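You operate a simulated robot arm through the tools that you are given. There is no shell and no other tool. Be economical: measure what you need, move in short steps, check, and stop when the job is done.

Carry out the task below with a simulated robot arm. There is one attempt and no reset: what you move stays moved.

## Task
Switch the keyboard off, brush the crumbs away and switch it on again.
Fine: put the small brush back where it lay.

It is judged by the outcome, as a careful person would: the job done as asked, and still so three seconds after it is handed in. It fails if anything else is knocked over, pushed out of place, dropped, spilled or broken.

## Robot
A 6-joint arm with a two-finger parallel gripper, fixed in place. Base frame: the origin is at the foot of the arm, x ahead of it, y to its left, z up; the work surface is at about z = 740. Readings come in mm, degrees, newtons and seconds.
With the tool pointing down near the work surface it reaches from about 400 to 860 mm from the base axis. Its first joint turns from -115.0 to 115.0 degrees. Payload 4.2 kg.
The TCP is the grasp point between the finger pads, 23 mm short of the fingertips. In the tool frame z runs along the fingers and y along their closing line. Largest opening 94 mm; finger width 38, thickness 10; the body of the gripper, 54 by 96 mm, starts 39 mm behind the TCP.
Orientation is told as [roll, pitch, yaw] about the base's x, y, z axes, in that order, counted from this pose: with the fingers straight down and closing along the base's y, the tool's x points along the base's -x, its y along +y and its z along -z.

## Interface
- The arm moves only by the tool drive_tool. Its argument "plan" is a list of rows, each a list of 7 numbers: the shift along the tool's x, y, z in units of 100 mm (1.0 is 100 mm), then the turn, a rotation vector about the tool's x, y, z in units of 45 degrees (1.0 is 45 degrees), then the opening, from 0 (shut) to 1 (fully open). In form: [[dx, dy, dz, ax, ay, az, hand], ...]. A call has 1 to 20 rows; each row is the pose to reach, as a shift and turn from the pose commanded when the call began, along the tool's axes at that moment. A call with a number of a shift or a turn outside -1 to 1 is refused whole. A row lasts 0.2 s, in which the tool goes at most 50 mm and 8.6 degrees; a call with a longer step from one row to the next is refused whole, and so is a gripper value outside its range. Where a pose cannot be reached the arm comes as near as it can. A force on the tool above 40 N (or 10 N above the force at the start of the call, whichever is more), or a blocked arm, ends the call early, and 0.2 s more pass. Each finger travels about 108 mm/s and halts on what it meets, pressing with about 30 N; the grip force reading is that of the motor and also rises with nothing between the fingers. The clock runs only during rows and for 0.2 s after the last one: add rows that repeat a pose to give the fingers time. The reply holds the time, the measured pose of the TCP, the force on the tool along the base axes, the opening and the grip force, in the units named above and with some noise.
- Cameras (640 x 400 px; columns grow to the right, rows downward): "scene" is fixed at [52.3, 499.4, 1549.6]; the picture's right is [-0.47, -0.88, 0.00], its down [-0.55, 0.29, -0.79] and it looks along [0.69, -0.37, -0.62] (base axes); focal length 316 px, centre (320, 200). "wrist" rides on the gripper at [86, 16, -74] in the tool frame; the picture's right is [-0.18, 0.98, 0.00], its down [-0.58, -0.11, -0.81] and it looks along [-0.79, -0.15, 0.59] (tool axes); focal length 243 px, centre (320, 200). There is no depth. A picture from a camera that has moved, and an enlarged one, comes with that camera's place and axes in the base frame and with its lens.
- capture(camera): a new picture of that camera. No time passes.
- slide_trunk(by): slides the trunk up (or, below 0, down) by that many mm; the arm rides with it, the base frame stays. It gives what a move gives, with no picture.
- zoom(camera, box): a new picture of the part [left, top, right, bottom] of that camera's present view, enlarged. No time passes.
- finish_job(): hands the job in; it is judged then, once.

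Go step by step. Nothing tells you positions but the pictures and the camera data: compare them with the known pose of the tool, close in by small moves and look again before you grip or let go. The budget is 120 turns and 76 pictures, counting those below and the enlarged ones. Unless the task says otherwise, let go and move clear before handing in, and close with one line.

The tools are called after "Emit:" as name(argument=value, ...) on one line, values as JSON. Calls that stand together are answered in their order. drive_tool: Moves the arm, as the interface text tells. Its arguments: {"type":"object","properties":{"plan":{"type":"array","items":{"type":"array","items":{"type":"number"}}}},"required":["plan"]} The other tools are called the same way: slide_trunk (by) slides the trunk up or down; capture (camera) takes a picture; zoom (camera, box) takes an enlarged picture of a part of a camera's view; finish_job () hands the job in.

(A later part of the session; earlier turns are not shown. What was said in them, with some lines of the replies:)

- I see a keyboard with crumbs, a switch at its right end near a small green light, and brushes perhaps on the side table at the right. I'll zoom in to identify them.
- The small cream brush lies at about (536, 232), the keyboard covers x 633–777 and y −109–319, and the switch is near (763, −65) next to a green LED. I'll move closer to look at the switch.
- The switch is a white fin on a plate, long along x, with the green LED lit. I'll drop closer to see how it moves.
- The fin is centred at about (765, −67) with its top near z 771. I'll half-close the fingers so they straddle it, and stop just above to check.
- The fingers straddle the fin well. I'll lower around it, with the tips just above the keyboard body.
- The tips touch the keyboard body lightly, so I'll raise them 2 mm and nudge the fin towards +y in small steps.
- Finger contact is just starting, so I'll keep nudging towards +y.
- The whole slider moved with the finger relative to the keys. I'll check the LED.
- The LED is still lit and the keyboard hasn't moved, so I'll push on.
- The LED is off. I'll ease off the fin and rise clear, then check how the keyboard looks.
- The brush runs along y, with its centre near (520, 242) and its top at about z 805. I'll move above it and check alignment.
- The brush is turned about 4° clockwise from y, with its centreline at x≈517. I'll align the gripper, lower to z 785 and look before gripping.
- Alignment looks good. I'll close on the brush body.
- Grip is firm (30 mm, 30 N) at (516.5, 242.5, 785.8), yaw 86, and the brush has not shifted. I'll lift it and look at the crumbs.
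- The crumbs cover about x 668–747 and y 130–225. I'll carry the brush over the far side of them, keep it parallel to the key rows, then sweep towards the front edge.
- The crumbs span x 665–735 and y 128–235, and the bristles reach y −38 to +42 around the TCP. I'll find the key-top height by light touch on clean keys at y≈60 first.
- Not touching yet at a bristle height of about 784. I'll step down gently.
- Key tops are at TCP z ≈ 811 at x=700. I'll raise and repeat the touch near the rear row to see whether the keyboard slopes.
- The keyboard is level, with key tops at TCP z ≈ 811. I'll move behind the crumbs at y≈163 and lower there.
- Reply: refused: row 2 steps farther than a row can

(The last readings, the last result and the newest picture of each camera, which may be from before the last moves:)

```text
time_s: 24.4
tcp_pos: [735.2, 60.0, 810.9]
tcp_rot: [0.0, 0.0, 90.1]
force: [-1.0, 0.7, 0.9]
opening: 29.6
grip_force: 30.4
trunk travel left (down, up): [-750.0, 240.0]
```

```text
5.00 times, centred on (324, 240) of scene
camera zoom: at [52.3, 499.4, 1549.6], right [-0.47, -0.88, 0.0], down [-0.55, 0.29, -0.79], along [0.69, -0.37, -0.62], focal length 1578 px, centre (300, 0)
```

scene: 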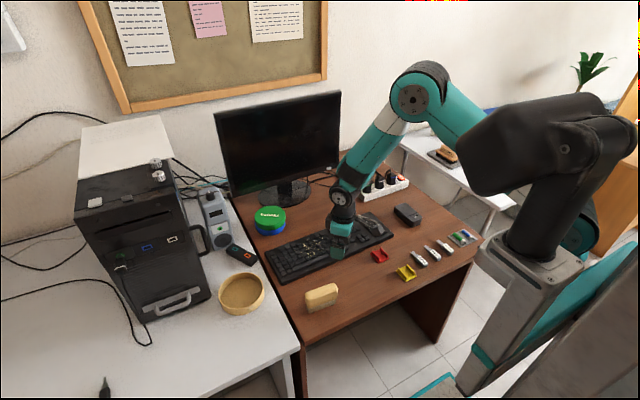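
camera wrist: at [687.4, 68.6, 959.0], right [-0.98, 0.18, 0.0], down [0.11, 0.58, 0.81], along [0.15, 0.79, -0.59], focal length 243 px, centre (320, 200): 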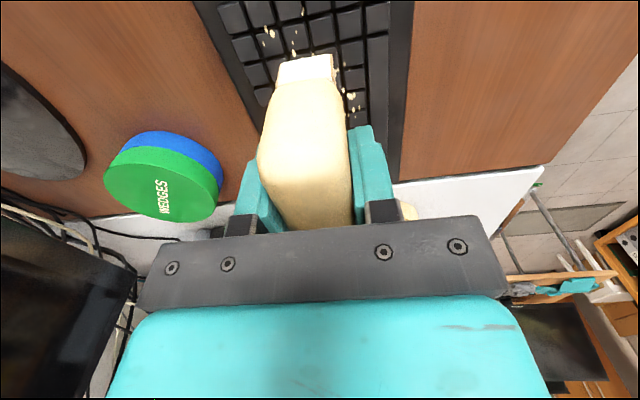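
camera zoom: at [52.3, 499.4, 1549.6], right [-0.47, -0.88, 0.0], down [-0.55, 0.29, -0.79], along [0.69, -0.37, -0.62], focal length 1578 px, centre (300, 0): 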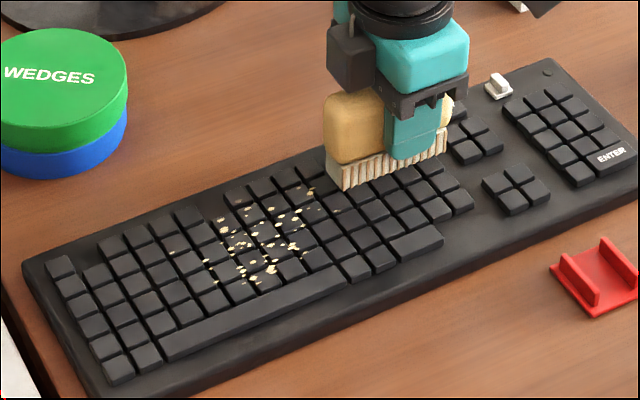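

Emit:
drive_tool(plan=[[0, -0.05, -0.2, 0, 0, 0, 0.1], [-0.3, -0.35, -0.25, 0, 0, 0, 0.1], [-0.7, -0.35, -0.25, 0, 0, 0, 0.1], [-1.0, -0.35, -0.2, 0, 0, 0, 0.1], [-1.0, -0.35, -0.05, 0, 0, 0, 0.1], [-1.0, -0.35, -0.005, 0, 0, 0, 0.1]])

Emit:
zoom(camera="scene", box=[260, 200, 388, 280])

```text
time_s: 25.8
tcp_pos: [768.7, 161.5, 812.9]
tcp_rot: [0.1, -0.1, 89.9]
force: [-0.4, -0.8, -1.2]
opening: 29.7
grip_force: 30.0
trunk travel left (down, up): [-750.0, 240.0]
```

```text
5.00 times, centred on (324, 240) of scene
camera zoom: at [52.3, 499.4, 1549.6], right [-0.47, -0.88, 0.0], down [-0.55, 0.29, -0.79], along [0.69, -0.37, -0.62], focal length 1578 px, centre (300, 0)
```

zoom: 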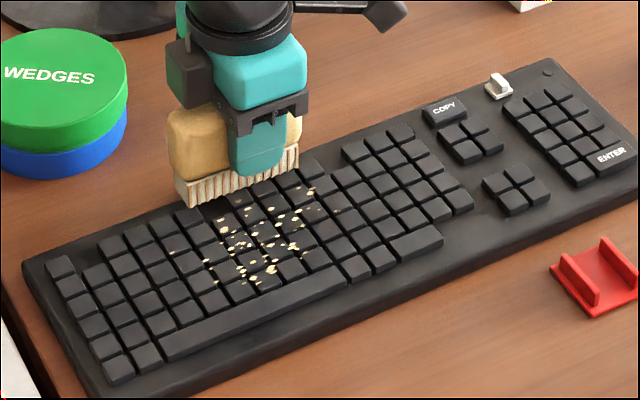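

Bristles are behind the crumbs at key height. I'll sweep slowly towards the front.

Emit:
drive_tool(plan=[[0, 0.08, 0.005, 0, 0, 0, 0.1], [0, 0.16, 0.005, 0, 0, 0, 0.1], [0, 0.24, 0.005, 0, 0, 0, 0.1], [0, 0.32, 0.005, 0, 0, 0, 0.1], [0, 0.4, 0.005, 0, 0, 0, 0.1], [0, 0.48, 0.005, 0, 0, 0, 0.1], [0, 0.56, 0.005, 0, 0, 0, 0.1], [0, 0.64, 0.005, 0, 0, 0, 0.1]])

Emit:
zoom(camera="scene", box=[260, 200, 388, 280])

```text
time_s: 27.6
tcp_pos: [707.3, 159.7, 811.7]
tcp_rot: [0.0, -0.1, 90.1]
force: [0.6, -0.7, 1.8]
opening: 29.8
grip_force: 29.9
trunk travel left (down, up): [-750.0, 240.0]
```

```text
5.00 times, centred on (324, 240) of scene
camera zoom: at [52.3, 499.4, 1549.6], right [-0.47, -0.88, 0.0], down [-0.55, 0.29, -0.79], along [0.69, -0.37, -0.62], focal length 1578 px, centre (300, 0)
```

zoom: 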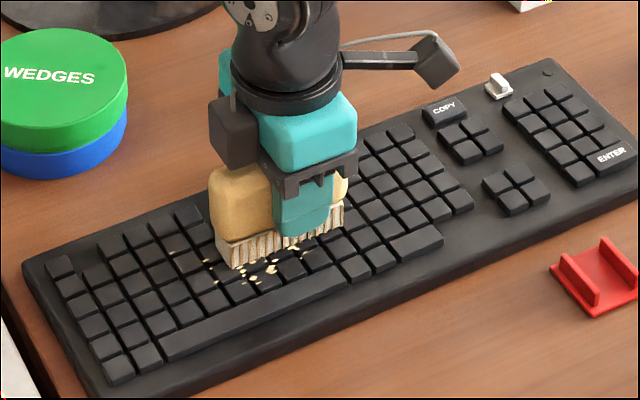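

Emit:
drive_tool(plan=[[0, 0.08, 0, 0, 0, 0, 0.1], [0, 0.16, 0, 0, 0, 0, 0.1], [0, 0.24, 0, 0, 0, 0, 0.1], [0, 0.32, 0, 0, 0, 0, 0.1], [0, 0.4, 0, 0, 0, 0, 0.1], [0, 0.48, 0, 0, 0, 0, 0.1], [0, 0.56, 0, 0, 0, 0, 0.1], [0, 0.64, 0, 0, 0, 0, 0.1], [0, 0.72, 0, 0, 0, 0, 0.1], [0, 0.8, 0, 0, 0, 0, 0.1], [0, 0.9, 0, 0, 0, 0, 0.1], [0, 0.98, 0, 0, 0, 0, 0.1]])

Emit:
zoom(camera="scene", box=[260, 200, 388, 280])

```text
time_s: 30.2
tcp_pos: [608.3, 161.3, 811.0]
tcp_rot: [-0.1, 0.0, 90.0]
force: [0.0, 0.4, -1.5]
opening: 29.8
grip_force: 29.5
trunk travel left (down, up): [-750.0, 240.0]
```

```text
5.00 times, centred on (324, 240) of scene
camera zoom: at [52.3, 499.4, 1549.6], right [-0.47, -0.88, 0.0], down [-0.55, 0.29, -0.79], along [0.69, -0.37, -0.62], focal length 1578 px, centre (300, 0)
```

zoom: 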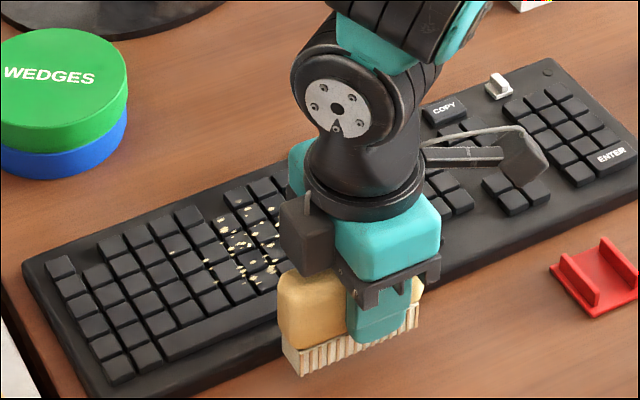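

The crumbs stayed put because the bristles were just skimming. I'll go back and sweep with light pressure, lowering onto the rear row so the bristles don't catch a key edge.

Emit:
drive_tool(plan=[[0, 0, -0.25, 0, 0, 0, 0.1], [0, -0.3, -0.3, 0, 0, 0, 0.1], [0, -0.65, -0.3, 0, 0, 0, 0.1], [0, -1.0, -0.3, 0, 0, 0, 0.1]])

Emit:
drive_tool(plan=[[0, -0.3, 0, 0, 0, 0, 0.1], [0, -0.44, 0.1, 0, 0, 0, 0.1], [0, -0.44, 0.25, 0, 0, 0, 0.1], [0, -0.44, 0.3, 0, 0, 0, 0.1], [0, -0.44, 0.31, 0, 0, 0, 0.1]])

Emit:
drive_tool(plan=[[0, 0, 0.005, 0, 0, 0, 0.1], [0, 0, 0.01, 0, 0, 0, 0.1]])

Emit:
zoom(camera="scene", box=[296, 220, 344, 250])

```text
time_s: 31.2
tcp_pos: [708.6, 160.5, 843.9]
tcp_rot: [0.0, 0.0, 89.9]
force: [0.0, 0.4, -0.8]
opening: 29.9
grip_force: 30.0
trunk travel left (down, up): [-750.0, 240.0]
```

```text
time_s: 32.4
tcp_pos: [751.4, 160.2, 812.1]
tcp_rot: [0.0, 0.0, 89.9]
force: [-6.7, -1.5, 9.5]
opening: 29.5
grip_force: 29.4
trunk travel left (down, up): [-750.0, 240.0]
```

```text
time_s: 33.0
tcp_pos: [750.9, 161.0, 811.4]
tcp_rot: [-0.1, -0.1, 90.0]
force: [-6.3, -1.4, 19.4]
opening: 29.8
grip_force: 29.8
trunk travel left (down, up): [-750.0, 240.0]
```

```text
13.33 times, centred on (320, 235) of scene
camera zoom: at [52.3, 499.4, 1549.6], right [-0.47, -0.88, 0.0], down [-0.55, 0.29, -0.79], along [0.69, -0.37, -0.62], focal length 4208 px, centre (320, -267)
```

zoom: 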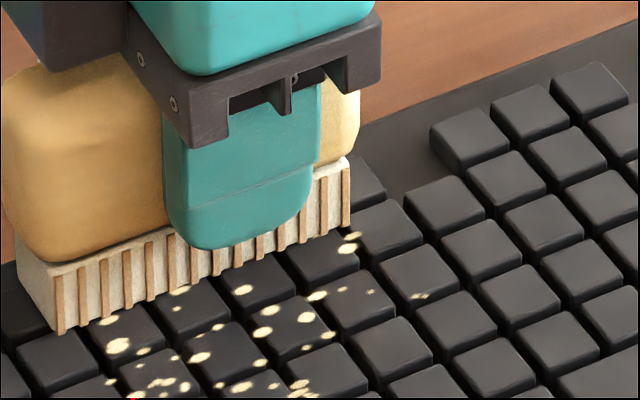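

Good contact, about 10 N per mm. I'll ease to roughly 7 N and sweep.

Emit:
drive_tool(plan=[[0, 0.02, -0.012, 0, 0, 0, 0.1], [0, 0.08, -0.012, 0, 0, 0, 0.1], [0, 0.16, -0.012, 0, 0, 0, 0.1], [0, 0.24, -0.012, 0, 0, 0, 0.1], [0, 0.32, -0.012, 0, 0, 0, 0.1], [0, 0.4, -0.012, 0, 0, 0, 0.1]])

Emit:
zoom(camera="scene", box=[260, 200, 388, 280])

```text
time_s: 34.4
tcp_pos: [713.9, 161.1, 812.3]
tcp_rot: [-0.2, -0.1, 90.0]
force: [10.2, 1.1, 12.7]
opening: 29.6
grip_force: 30.1
trunk travel left (down, up): [-750.0, 240.0]
```

```text
5.00 times, centred on (324, 240) of scene
camera zoom: at [52.3, 499.4, 1549.6], right [-0.47, -0.88, 0.0], down [-0.55, 0.29, -0.79], along [0.69, -0.37, -0.62], focal length 1578 px, centre (300, 0)
```

zoom: 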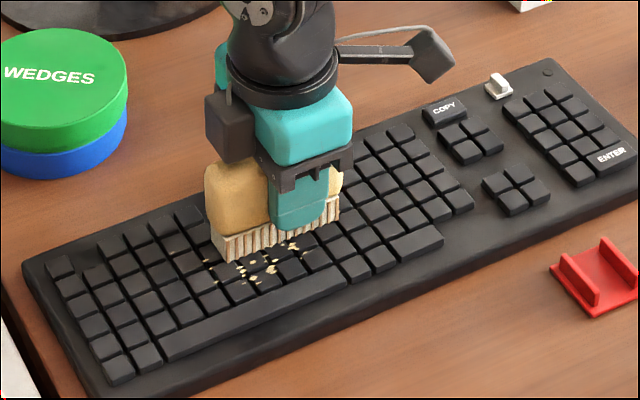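

The keyboard holds still. I'll continue the sweep to the front, slightly lighter.

Emit:
drive_tool(plan=[[0, 0.08, -0.006, 0, 0, 0, 0.1], [0, 0.16, -0.006, 0, 0, 0, 0.1], [0, 0.24, -0.006, 0, 0, 0, 0.1], [0, 0.32, -0.006, 0, 0, 0, 0.1], [0, 0.4, -0.006, 0, 0, 0, 0.1], [0, 0.48, -0.006, 0, 0, 0, 0.1], [0, 0.56, -0.006, 0, 0, 0, 0.1], [0, 0.64, -0.006, 0, 0, 0, 0.1], [0, 0.72, -0.006, 0, 0, 0, 0.1], [0, 0.8, -0.006, 0, 0, 0, 0.1], [0, 0.9, -0.006, 0, 0, 0, 0.1], [0, 1.0, -0.006, 0, 0, 0, 0.1]])

Emit:
zoom(camera="scene", box=[260, 200, 388, 280])

```text
time_s: 37.0
tcp_pos: [612.6, 159.2, 811.5]
tcp_rot: [0.1, 0.1, 90.0]
force: [0.1, -0.6, -0.8]
opening: 29.7
grip_force: 29.8
trunk travel left (down, up): [-750.0, 240.0]
```

```text
5.00 times, centred on (324, 240) of scene
camera zoom: at [52.3, 499.4, 1549.6], right [-0.47, -0.88, 0.0], down [-0.55, 0.29, -0.79], along [0.69, -0.37, -0.62], focal length 1578 px, centre (300, 0)
```

zoom: 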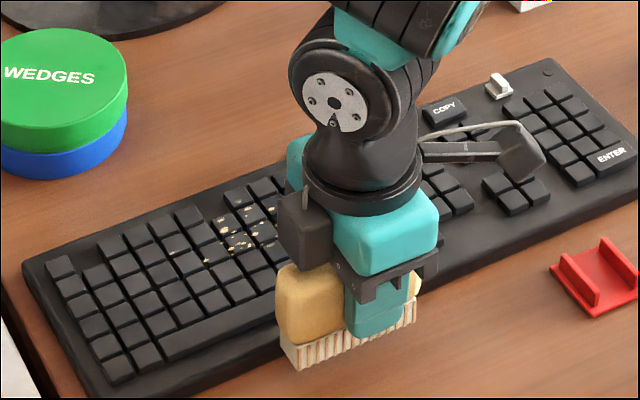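

The front crumbs are gone. I'll do a second lane further left (y≈195) at similar pressure.

Emit:
drive_tool(plan=[[0, 0, -0.25, 0, 0, 0, 0.1], [-0.15, -0.3, -0.3, 0, 0, 0, 0.1], [-0.35, -0.65, -0.3, 0, 0, 0, 0.1], [-0.35, -1.0, -0.3, 0, 0, 0, 0.1]])

Emit:
drive_tool(plan=[[0, -0.3, 0, 0, 0, 0, 0.1], [0, -0.4, 0.1, 0, 0, 0, 0.1], [0, -0.4, 0.25, 0, 0, 0, 0.1], [0, -0.4, 0.3, 0, 0, 0, 0.1], [0, -0.4, 0.305, 0, 0, 0, 0.1]])

Emit:
zoom(camera="scene", box=[260, 200, 388, 280])

```text
time_s: 38.0
tcp_pos: [712.0, 195.9, 841.5]
tcp_rot: [0.0, 0.1, 90.0]
force: [0.2, -0.1, -0.8]
opening: 29.5
grip_force: 29.7
trunk travel left (down, up): [-750.0, 240.0]
```

```text
time_s: 39.2
tcp_pos: [751.9, 194.7, 812.6]
tcp_rot: [-0.1, 0.0, 89.9]
force: [-0.1, -4.1, 7.6]
opening: 29.8
grip_force: 30.0
trunk travel left (down, up): [-750.0, 240.0]
```

```text
5.00 times, centred on (324, 240) of scene
camera zoom: at [52.3, 499.4, 1549.6], right [-0.47, -0.88, 0.0], down [-0.55, 0.29, -0.79], along [0.69, -0.37, -0.62], focal length 1578 px, centre (300, 0)
```

zoom: 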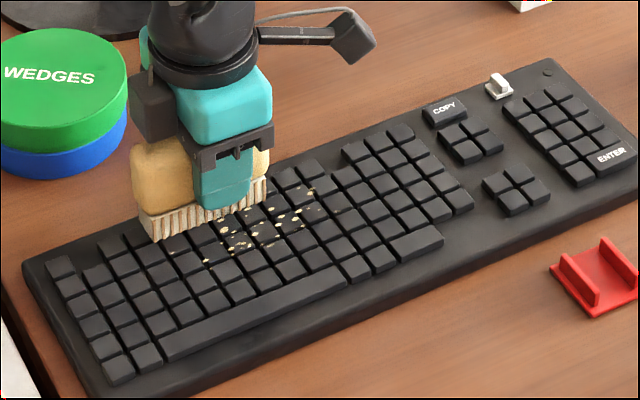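

Contact is 7.6 N. Lighter pressure seemed to work better last time, so I'll sweep with about 3–4 N.

Emit:
drive_tool(plan=[[0, 0.06, -0.006, 0, 0, 0, 0.1], [0, 0.14, -0.006, 0, 0, 0, 0.1], [0, 0.22, -0.006, 0, 0, 0, 0.1], [0, 0.3, -0.006, 0, 0, 0, 0.1], [0, 0.38, -0.006, 0, 0, 0, 0.1], [0, 0.46, -0.006, 0, 0, 0, 0.1], [0, 0.54, -0.006, 0, 0, 0, 0.1]])

Emit:
drive_tool(plan=[[0, 0.08, 0, 0, 0, 0, 0.1], [0, 0.16, 0, 0, 0, 0, 0.1], [0, 0.24, 0, 0, 0, 0, 0.1], [0, 0.32, 0, 0, 0, 0, 0.1], [0, 0.4, 0, 0, 0, 0, 0.1], [0, 0.48, 0, 0, 0, 0, 0.1], [0, 0.56, 0, 0, 0, 0, 0.1], [0, 0.64, 0, 0, 0, 0, 0.1], [0, 0.74, 0, 0, 0, 0, 0.1], [0, 0.84, 0, 0, 0, 0, 0.1]])

Emit:
zoom(camera="scene", box=[260, 200, 388, 280])

```text
time_s: 40.8
tcp_pos: [696.9, 195.8, 811.7]
tcp_rot: [-0.1, 0.0, 90.0]
force: [5.7, -0.6, 6.6]
opening: 30.0
grip_force: 29.9
trunk travel left (down, up): [-750.0, 240.0]
```

```text
time_s: 43.0
tcp_pos: [614.7, 196.7, 811.2]
tcp_rot: [0.1, 0.0, 90.0]
force: [0.0, -0.6, -0.7]
opening: 29.8
grip_force: 30.0
trunk travel left (down, up): [-750.0, 240.0]
```

```text
5.00 times, centred on (324, 240) of scene
camera zoom: at [52.3, 499.4, 1549.6], right [-0.47, -0.88, 0.0], down [-0.55, 0.29, -0.79], along [0.69, -0.37, -0.62], focal length 1578 px, centre (300, 0)
```

zoom: 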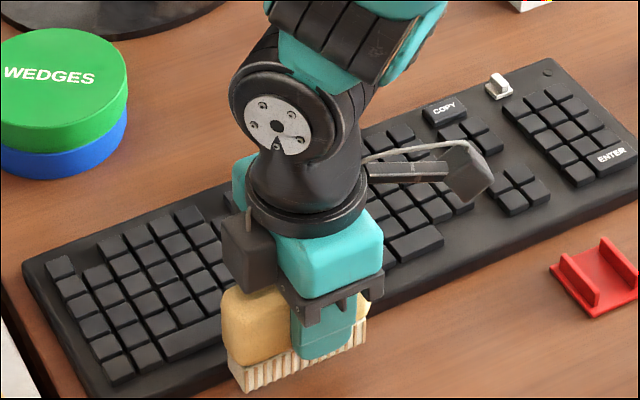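

The left lane is clear. I'll repeat lane A at y≈155 with the same light pressure.

Emit:
drive_tool(plan=[[0, 0, -0.25, 0, 0, 0, 0.1], [0.15, -0.3, -0.3, 0, 0, 0, 0.1], [0.4, -0.65, -0.3, 0, 0, 0, 0.1], [0.4, -1.0, -0.3, 0, 0, 0, 0.1]])

Emit:
drive_tool(plan=[[0, -0.25, 0, 0, 0, 0, 0.1], [0, -0.37, 0.1, 0, 0, 0, 0.1], [0, -0.37, 0.25, 0, 0, 0, 0.1], [0, -0.37, 0.295, 0, 0, 0, 0.1], [0, -0.37, 0.3, 0, 0, 0, 0.1]])

Emit:
zoom(camera="scene", box=[260, 200, 388, 280])

```text
time_s: 44.0
tcp_pos: [713.6, 155.1, 840.6]
tcp_rot: [0.1, 0.0, 89.9]
force: [-0.3, 0.5, -1.0]
opening: 29.6
grip_force: 30.2
trunk travel left (down, up): [-750.0, 240.0]
```

```text
time_s: 45.2
tcp_pos: [752.0, 155.4, 809.9]
tcp_rot: [0.1, 0.0, 89.9]
force: [0.1, -0.1, 0.3]
opening: 29.6
grip_force: 30.4
trunk travel left (down, up): [-750.0, 240.0]
```

```text
5.00 times, centred on (324, 240) of scene
camera zoom: at [52.3, 499.4, 1549.6], right [-0.47, -0.88, 0.0], down [-0.55, 0.29, -0.79], along [0.69, -0.37, -0.62], focal length 1578 px, centre (300, 0)
```

zoom: 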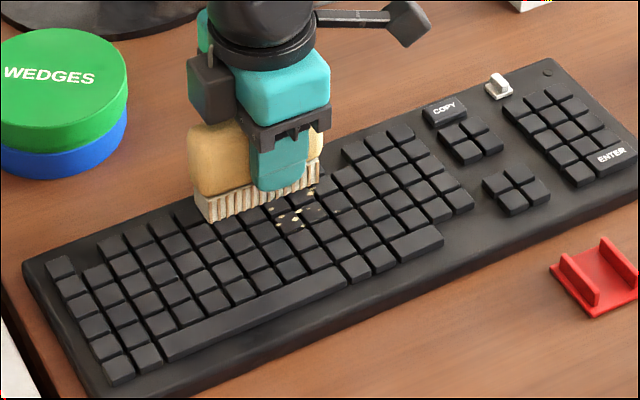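

Only crumbs at y≈115–165 remain. I'll shift the lane to y≈140 and sweep with light contact.

Emit:
drive_tool(plan=[[0.0, 0, -0.05, 0, 0, 0, 0.1], [0.15, 0, -0.05, 0, 0, 0, 0.1], [0.15, 0, 0.0, 0, 0, 0, 0.1], [0.15, 0.02, 0.005, 0, 0, 0, 0.1]])

Emit:
drive_tool(plan=[[0, 0.06, 0, 0, 0, 0, 0.1], [0, 0.14, 0, 0, 0, 0, 0.1], [0, 0.22, 0, 0, 0, 0, 0.1], [0, 0.3, 0, 0, 0, 0, 0.1], [0, 0.38, 0, 0, 0, 0, 0.1], [0, 0.46, 0, 0, 0, 0, 0.1], [0, 0.54, 0, 0, 0, 0, 0.1]])

Emit:
drive_tool(plan=[[0, 0.08, 0, 0, 0, 0, 0.1], [0, 0.16, 0, 0, 0, 0, 0.1], [0, 0.24, 0, 0, 0, 0, 0.1], [0, 0.32, 0, 0, 0, 0, 0.1], [0, 0.4, 0, 0, 0, 0, 0.1], [0, 0.48, 0, 0, 0, 0, 0.1], [0, 0.56, 0, 0, 0, 0, 0.1], [0, 0.64, 0, 0, 0, 0, 0.1], [0, 0.74, 0, 0, 0, 0, 0.1], [0, 0.84, 0, 0, 0, 0, 0.1]])

Emit:
drive_tool(plan=[[0, 0, -0.3, 0, 0, 0, 0.1], [0, 0.3, -0.6, 0, 0, 0, 0.1], [-0.3, 0.5, -0.7, 0, 0, 0, 0.1], [-0.7, 0.7, -0.7, 0, 0, 0, 0.1]])

Emit:
zoom(camera="scene", box=[240, 190, 432, 310])

```text
time_s: 46.2
tcp_pos: [750.0, 140.3, 812.1]
tcp_rot: [0.1, 0.0, 90.1]
force: [0.5, -0.6, -0.5]
opening: 29.9
grip_force: 29.8
trunk travel left (down, up): [-750.0, 240.0]
```

```text
time_s: 47.8
tcp_pos: [695.5, 141.3, 812.1]
tcp_rot: [-0.1, -0.1, 90.0]
force: [2.5, 0.1, 2.5]
opening: 29.7
grip_force: 30.2
trunk travel left (down, up): [-750.0, 240.0]
```

```text
time_s: 50.0
tcp_pos: [611.9, 139.6, 812.2]
tcp_rot: [0.1, 0.0, 90.0]
force: [0.4, -0.4, 0.2]
opening: 29.7
grip_force: 30.0
trunk travel left (down, up): [-750.0, 240.0]
```

```text
time_s: 51.0
tcp_pos: [541.6, 211.6, 881.1]
tcp_rot: [0.0, 0.1, 90.0]
force: [0.2, -0.8, -1.5]
opening: 29.8
grip_force: 29.9
trunk travel left (down, up): [-750.0, 240.0]
```

```text
3.33 times, centred on (336, 250) of scene
camera zoom: at [52.3, 499.4, 1549.6], right [-0.47, -0.88, 0.0], down [-0.55, 0.29, -0.79], along [0.69, -0.37, -0.62], focal length 1052 px, centre (267, 33)
```

zoom: 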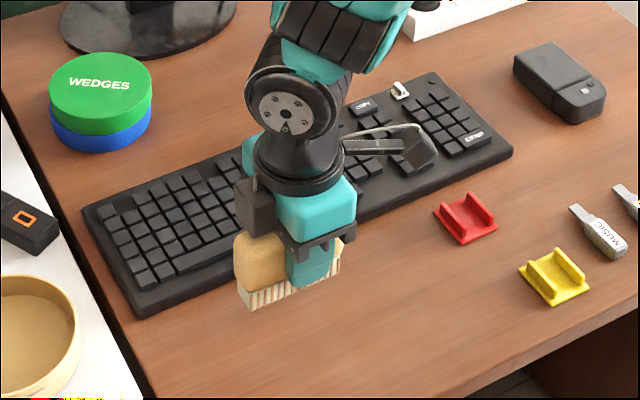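

I can't see the cleaned area past the arm, so I'll move the brush aside to the right at height and look.

Emit:
drive_tool(plan=[[0.4, -0.2, 0, 0, 0, 0, 0.1], [0.8, -0.4, 0, 0, 0, 0, 0.1], [1.0, -0.6, 0, 0, 0, 0, 0.1]])

Emit:
drive_tool(plan=[[0.4, 0, 0, 0, 0, 0, 0.1], [0.7, 0, 0, 0, 0, 0, 0.1]])

Emit:
zoom(camera="scene", box=[276, 210, 356, 260])

```text
time_s: 51.8
tcp_pos: [602.3, 111.6, 882.1]
tcp_rot: [0.0, 0.0, 90.1]
force: [-0.6, 0.4, -1.3]
opening: 29.6
grip_force: 30.3
trunk travel left (down, up): [-750.0, 240.0]
```

```text
time_s: 52.4
tcp_pos: [600.9, 40.1, 881.9]
tcp_rot: [0.0, 0.0, 90.1]
force: [-0.5, 0.1, -1.4]
opening: 29.8
grip_force: 29.7
trunk travel left (down, up): [-750.0, 240.0]
```

```text
8.00 times, centred on (316, 235) of scene
camera zoom: at [52.3, 499.4, 1549.6], right [-0.47, -0.88, 0.0], down [-0.55, 0.29, -0.79], along [0.69, -0.37, -0.62], focal length 2525 px, centre (352, -80)
```

zoom: 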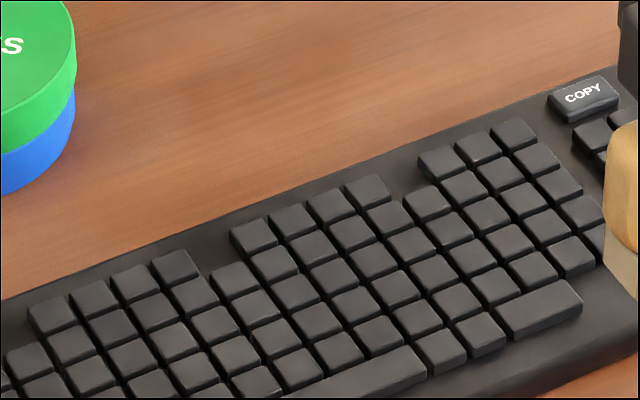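

The keyboard is clean. Now I'll carry the brush back over its place, restoring yaw 86.

Emit:
drive_tool(plan=[[-0.4, 0.15, 0, 0, 0, 0, 0.1], [-0.8, 0.3, 0, 0, 0, 0, 0.1], [-1.0, 0.42, 0, 0, 0, 0, 0.1]])

Emit:
drive_tool(plan=[[-0.4, 0.15, 0, 0, 0, 0, 0.1], [-0.8, 0.3, 0, 0, 0, 0.05, 0.1], [-1.0, 0.42, 0, 0, 0, 0.09, 0.1], [-1.0, 0.42, 0, 0, 0, 0.09, 0.1]])

Emit:
capture(camera="wrist")

```text
time_s: 53.2
tcp_pos: [560.7, 140.8, 881.5]
tcp_rot: [0.1, 0.0, 89.9]
force: [1.0, -0.3, -0.9]
opening: 29.9
grip_force: 30.2
trunk travel left (down, up): [-750.0, 240.0]
```

```text
time_s: 54.2
tcp_pos: [517.5, 241.2, 882.2]
tcp_rot: [0.0, 0.1, 85.9]
force: [-1.0, -0.1, -0.8]
opening: 29.8
grip_force: 29.8
trunk travel left (down, up): [-750.0, 240.0]
```

```text
21 pictures are left
camera wrist: at [495.4, 155.5, 956.9], right [-0.97, 0.25, 0.0], down [0.15, 0.57, 0.81], along [0.2, 0.78, -0.59], focal length 243 px, centre (320, 200)
```

wrist: 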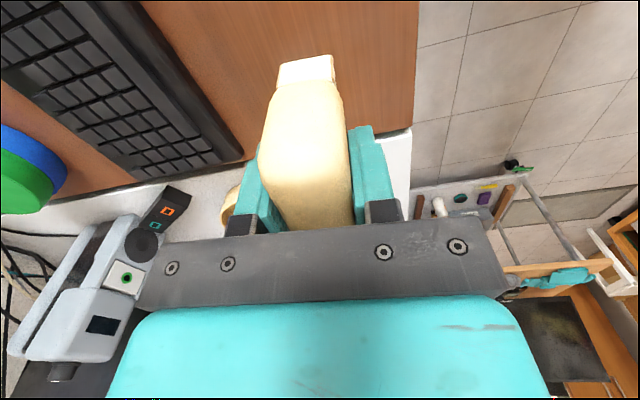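

The grip is unchanged. I'll lower to just above the desk, then ease down to contact.

Emit:
drive_tool(plan=[[-0.006, 0.008, 0.3, 0, 0, 0, 0.1], [-0.006, 0.008, 0.6, 0, 0, 0, 0.1], [-0.006, 0.008, 0.85, 0, 0, 0, 0.1], [-0.006, 0.008, 0.93, 0, 0, 0, 0.1], [-0.006, 0.008, 0.93, 0, 0, 0, 0.1]])

Emit:
drive_tool(plan=[[0, 0, 0.01, 0, 0, 0, 0.1], [0, 0, 0.02, 0, 0, 0, 0.1]])

Emit:
drive_tool(plan=[[0, 0, 0.01, 0, 0, 0, 0.1], [0, 0, 0.01, 0, 0, 0, 0.1]])

Emit:
zoom(camera="scene", box=[280, 250, 376, 310])

```text
time_s: 55.4
tcp_pos: [515.8, 240.8, 787.4]
tcp_rot: [0.0, 0.0, 85.9]
force: [0.2, -0.2, -1.6]
opening: 29.7
grip_force: 30.1
trunk travel left (down, up): [-750.0, 240.0]
```

```text
time_s: 56.0
tcp_pos: [516.7, 241.3, 786.4]
tcp_rot: [0.0, 0.0, 86.0]
force: [-0.3, 0.1, -1.6]
opening: 29.8
grip_force: 29.7
trunk travel left (down, up): [-750.0, 240.0]
```

```text
time_s: 56.6
tcp_pos: [515.8, 241.3, 786.0]
tcp_rot: [0.0, 0.0, 85.9]
force: [-3.1, -2.6, 10.9]
opening: 29.9
grip_force: 30.1
trunk travel left (down, up): [-750.0, 240.0]
```

```text
6.67 times, centred on (328, 280) of scene
camera zoom: at [52.3, 499.4, 1549.6], right [-0.47, -0.88, 0.0], down [-0.55, 0.29, -0.79], along [0.69, -0.37, -0.62], focal length 2104 px, centre (267, -333)
```

zoom: 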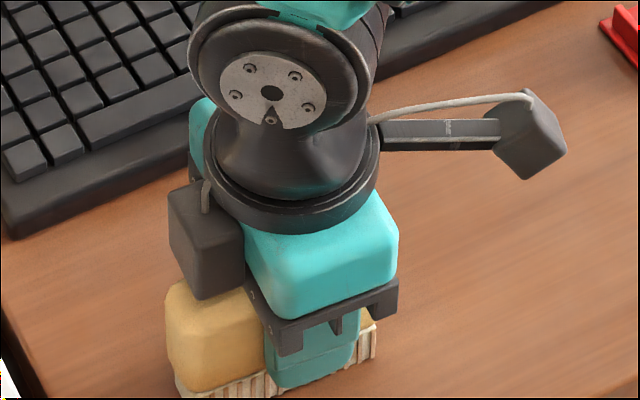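

The brush stands on the desk in the same picture position as before. I'll open the fingers and rise.

Emit:
drive_tool(plan=[[0, 0, -0.008, 0, 0, 0, 0.15], [0, 0, -0.008, 0, 0, 0, 0.35], [0, 0, -0.008, 0, 0, 0, 0.6], [0, 0, -0.008, 0, 0, 0, 1], [0, 0, -0.008, 0, 0, 0, 1], [0, 0, -0.3, 0, 0, 0, 1], [0, 0, -0.7, 0, 0, 0, 1], [0, 0, -1.0, 0, 0, 0, 1]])

Emit:
zoom(camera="scene", box=[280, 260, 360, 310])

```text
time_s: 58.4
tcp_pos: [516.9, 242.1, 886.1]
tcp_rot: [0.0, 0.0, 86.0]
force: [-0.2, 0.2, -0.3]
opening: 94.1
grip_force: 0.0
trunk travel left (down, up): [-750.0, 240.0]
```

```text
8.00 times, centred on (320, 285) of scene
camera zoom: at [52.3, 499.4, 1549.6], right [-0.47, -0.88, 0.0], down [-0.55, 0.29, -0.79], along [0.69, -0.37, -0.62], focal length 2525 px, centre (320, -480)
```

zoom: 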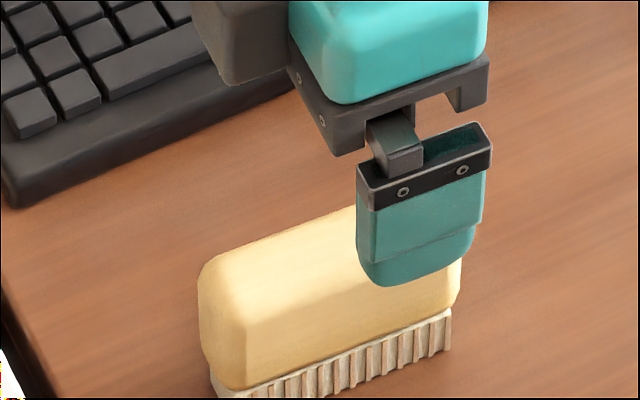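

The brush stands exactly where it lay. Now I'll go back to the switch, turning the gripper to yaw 0 and closing the fingers so I can push the slider back from its +y side.

Emit:
drive_tool(plan=[[0.2, -0.06, 0, 0, 0, 0.19, 1], [0.4, -0.12, 0, 0, 0, 0.38, 1], [0.6, -0.18, 0, 0, 0, 0.57, 0.8], [0.8, -0.24, 0, 0, 0, 0.76, 0.5], [1.0, -0.3, 0, 0, 0, 0.95, 0.2]])

Emit:
drive_tool(plan=[[0, -0.2, 0, 0, 0, 0.19, 0], [0, -0.4, 0, 0, 0, 0.38, 0], [0, -0.6, 0, 0, 0, 0.57, 0], [0, -0.8, 0, 0, 0, 0.76, 0], [0, -1.0, 0, 0, 0, 0.95, 0], [0, -1.0, 0, 0, 0, 0.961, 0]])

Emit:
drive_tool(plan=[[-0.33, -0.33, 0, 0, 0, 0, 0], [-0.66, -0.66, 0, 0, 0, 0, 0], [-0.95, -0.95, 0, 0, 0, 0, 0], [-0.95, -0.95, 0, 0, 0, 0, 0]])

Emit:
capture(camera="wrist")

Emit:
zoom(camera="scene", box=[355, 207, 379, 222])

```text
time_s: 59.6
tcp_pos: [539.0, 138.5, 883.6]
tcp_rot: [0.0, 0.0, 43.0]
force: [0.1, 1.2, 0.5]
opening: 19.0
grip_force: 0.0
trunk travel left (down, up): [-750.0, 240.0]
```

```text
time_s: 61.0
tcp_pos: [606.8, 67.3, 883.6]
tcp_rot: [0.0, 0.1, -0.2]
force: [0.1, 0.6, -0.6]
opening: 0.1
grip_force: 29.9
trunk travel left (down, up): [-750.0, 240.0]
```

```text
time_s: 62.0
tcp_pos: [702.8, -28.9, 883.2]
tcp_rot: [0.0, -0.1, 0.0]
force: [0.3, -0.2, 0.2]
opening: 0.1
grip_force: 29.5
trunk travel left (down, up): [-750.0, 240.0]
```

```text
18 pictures are left
camera wrist: at [615.7, -12.4, 957.9], right [0.18, 0.98, 0.0], down [0.58, -0.11, 0.81], along [0.79, -0.15, -0.59], focal length 243 px, centre (320, 200)
```

wrist: 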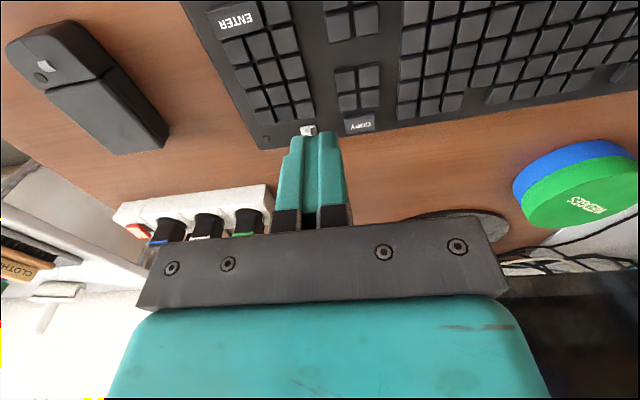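

```text
16.00 times, centred on (367, 214) of scene
camera zoom: at [52.3, 499.4, 1549.6], right [-0.47, -0.88, 0.0], down [-0.55, 0.29, -0.79], along [0.69, -0.37, -0.62], focal length 5049 px, centre (-432, -32)
```

zoom: 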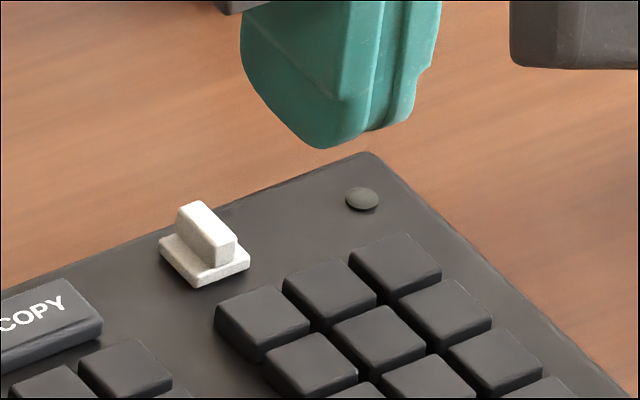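

The slider now sits at y≈−51 with the LED dark. The COPY key is close by, so I'll straddle the fin with a narrow opening rather than push with closed fingers.

Emit:
drive_tool(plan=[[-0.3, -0.1, 0, 0, 0, 0, 0.1], [-0.63, -0.221, 0.1, 0, 0, 0, 0.18], [-0.63, -0.221, 0.45, 0, 0, 0, 0.18], [-0.63, -0.221, 0.75, 0, 0, 0, 0.18], [-0.63, -0.221, 0.8, 0, 0, 0, 0.18]])

Emit:
zoom(camera="wrist", box=[256, 100, 384, 180])

```text
time_s: 63.2
tcp_pos: [767.2, -49.4, 804.3]
tcp_rot: [-0.1, 0.0, 0.0]
force: [0.7, 0.3, 0.3]
opening: 17.0
grip_force: 0.2
trunk travel left (down, up): [-750.0, 240.0]
```

```text
5.00 times, centred on (320, 140) of wrist
camera zoom: at [679.8, -34.9, 878.5], right [0.18, 0.98, 0.0], down [0.58, -0.11, 0.81], along [0.79, -0.15, -0.59], focal length 1213 px, centre (320, 500)
```

zoom: 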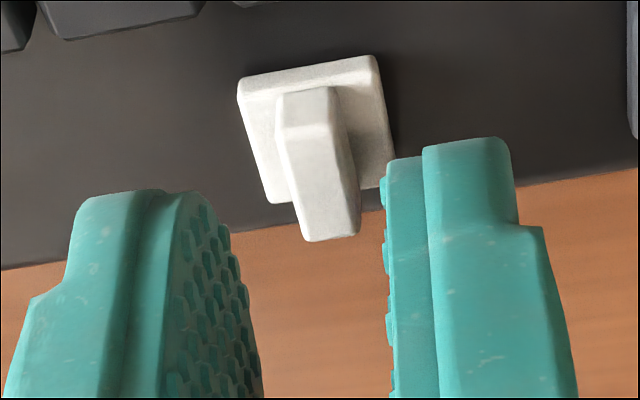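

Well centred. I'll lower to z≈790 and nudge towards −y.

Emit:
drive_tool(plan=[[0, 0, 0.07, 0, 0, 0, 0.18], [0, 0, 0.125, 0, 0, 0, 0.18], [0, -0.02, 0.125, 0, 0, 0, 0.15], [0, -0.05, 0.125, 0, 0, 0, 0.13], [0, -0.08, 0.125, 0, 0, 0, 0.13], [0, -0.1, 0.125, 0, 0, 0, 0.13]])

Emit:
zoom(camera="wrist", box=[192, 80, 384, 200])

```text
time_s: 64.6
tcp_pos: [765.8, -60.2, 791.6]
tcp_rot: [0.0, 0.0, 0.0]
force: [-0.9, 0.2, -0.8]
opening: 11.9
grip_force: 0.1
trunk travel left (down, up): [-750.0, 240.0]
```

```text
3.33 times, centred on (288, 140) of wrist
camera zoom: at [679.2, -44.6, 866.9], right [0.19, 0.98, 0.0], down [0.58, -0.11, 0.81], along [0.79, -0.15, -0.59], focal length 809 px, centre (427, 400)
```

zoom: 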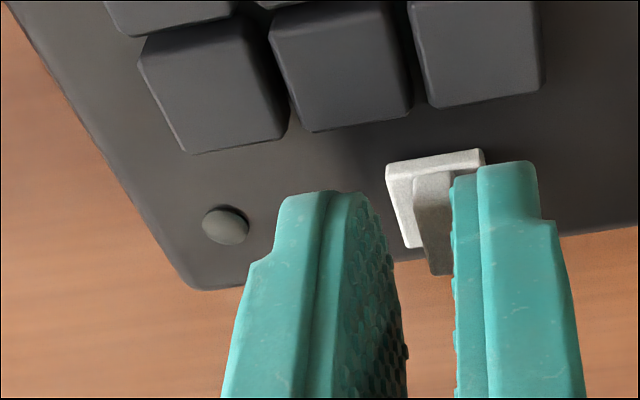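

Contact on the +y side is made and the slider is moving. I'll continue in small steps.

Emit:
drive_tool(plan=[[0, -0.015, 0, 0, 0, 0, 0.13], [0, -0.03, 0, 0, 0, 0, 0.13], [0, -0.045, 0, 0, 0, 0, 0.13], [0, -0.06, 0, 0, 0, 0, 0.13]])

Emit:
zoom(camera="wrist", box=[192, 80, 384, 200])

```text
time_s: 65.6
tcp_pos: [765.6, -66.4, 791.5]
tcp_rot: [0.0, 0.1, 0.1]
force: [0.4, 0.3, -0.6]
opening: 12.4
grip_force: 0.0
trunk travel left (down, up): [-750.0, 240.0]
```

```text
3.33 times, centred on (288, 140) of wrist
camera zoom: at [678.8, -50.8, 866.9], right [0.18, 0.98, 0.0], down [0.58, -0.11, 0.81], along [0.79, -0.15, -0.59], focal length 809 px, centre (427, 400)
```

zoom: 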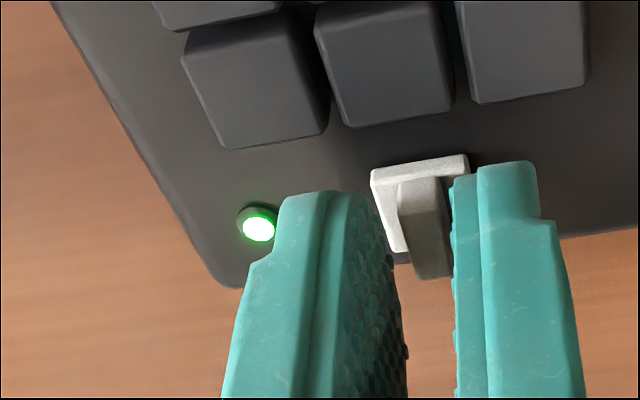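

The LED is green again and the fin is free between the fingers. I'll rise straight up and move clear.

Emit:
drive_tool(plan=[[0, 0, -0.1, 0, 0, 0, 0.13], [0, 0, -0.25, 0, 0, 0, 0.13], [0, 0, -0.6, 0, 0, 0, 0.4], [0, 0, -1.0, 0, 0, 0, 0.8], [0.3, 0, -1.0, 0, 0, 0, 1], [0.6, 0, -1.0, 0, 0, 0, 1], [0.9, 0, -1.0, 0, 0, 0, 1]])

Emit:
drive_tool(plan=[[0.2, -0.2, -0.4, 0, 0, 0, 1], [0.4, -0.4, -0.8, 0, 0, 0, 1], [0.4, -0.5, -1.0, 0, 0, 0, 1]])

Emit:
capture(camera="scene")

Emit:
zoom(camera="scene", box=[240, 180, 440, 305])

Emit:
zoom(camera="scene", box=[355, 207, 379, 222])

```text
time_s: 67.2
tcp_pos: [675.5, -66.6, 892.0]
tcp_rot: [-0.1, 0.0, 0.0]
force: [-0.1, -0.6, 0.0]
opening: 93.8
grip_force: 0.0
trunk travel left (down, up): [-750.0, 240.0]
```

```text
time_s: 68.0
tcp_pos: [636.5, -115.3, 992.8]
tcp_rot: [0.0, 0.0, 0.0]
force: [-0.5, 0.5, -1.1]
opening: 93.8
grip_force: 0.0
trunk travel left (down, up): [-750.0, 240.0]
```

```text
13 pictures are left
```

scene: 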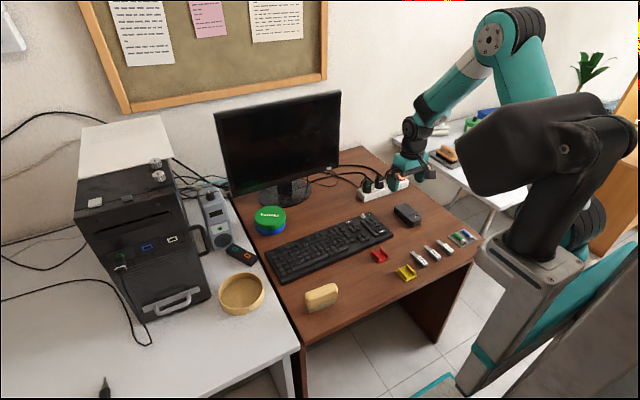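

```text
3.20 times, centred on (340, 242) of scene
camera zoom: at [52.3, 499.4, 1549.6], right [-0.47, -0.88, 0.0], down [-0.55, 0.29, -0.79], along [0.69, -0.37, -0.62], focal length 1010 px, centre (256, 64)
```

zoom: 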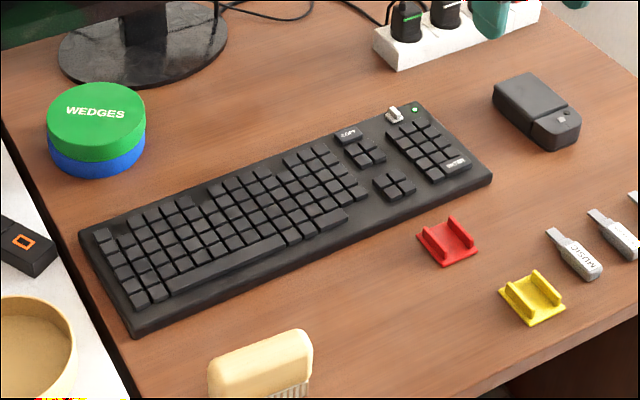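

```text
16.00 times, centred on (367, 214) of scene
camera zoom: at [52.3, 499.4, 1549.6], right [-0.47, -0.88, 0.0], down [-0.55, 0.29, -0.79], along [0.69, -0.37, -0.62], focal length 5049 px, centre (-432, -32)
```

zoom: 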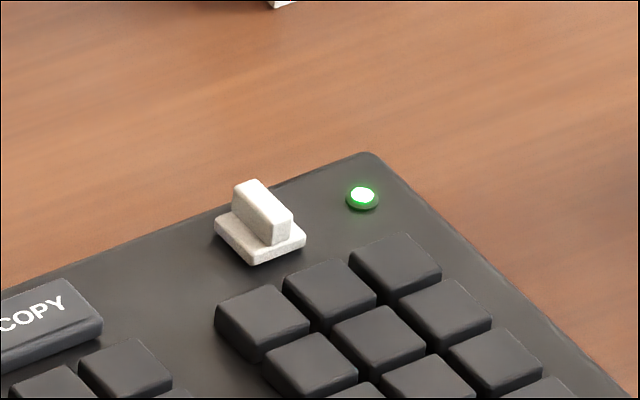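

The keyboard is clean and switched on with its LED lit. The brush is back where it lay, nothing else has moved and the arm is clear.

Emit:
finish_job()

```text
The job is handed in.
```

The keyboard was switched off, brushed clean and switched on again, and the small brush is back where it lay.
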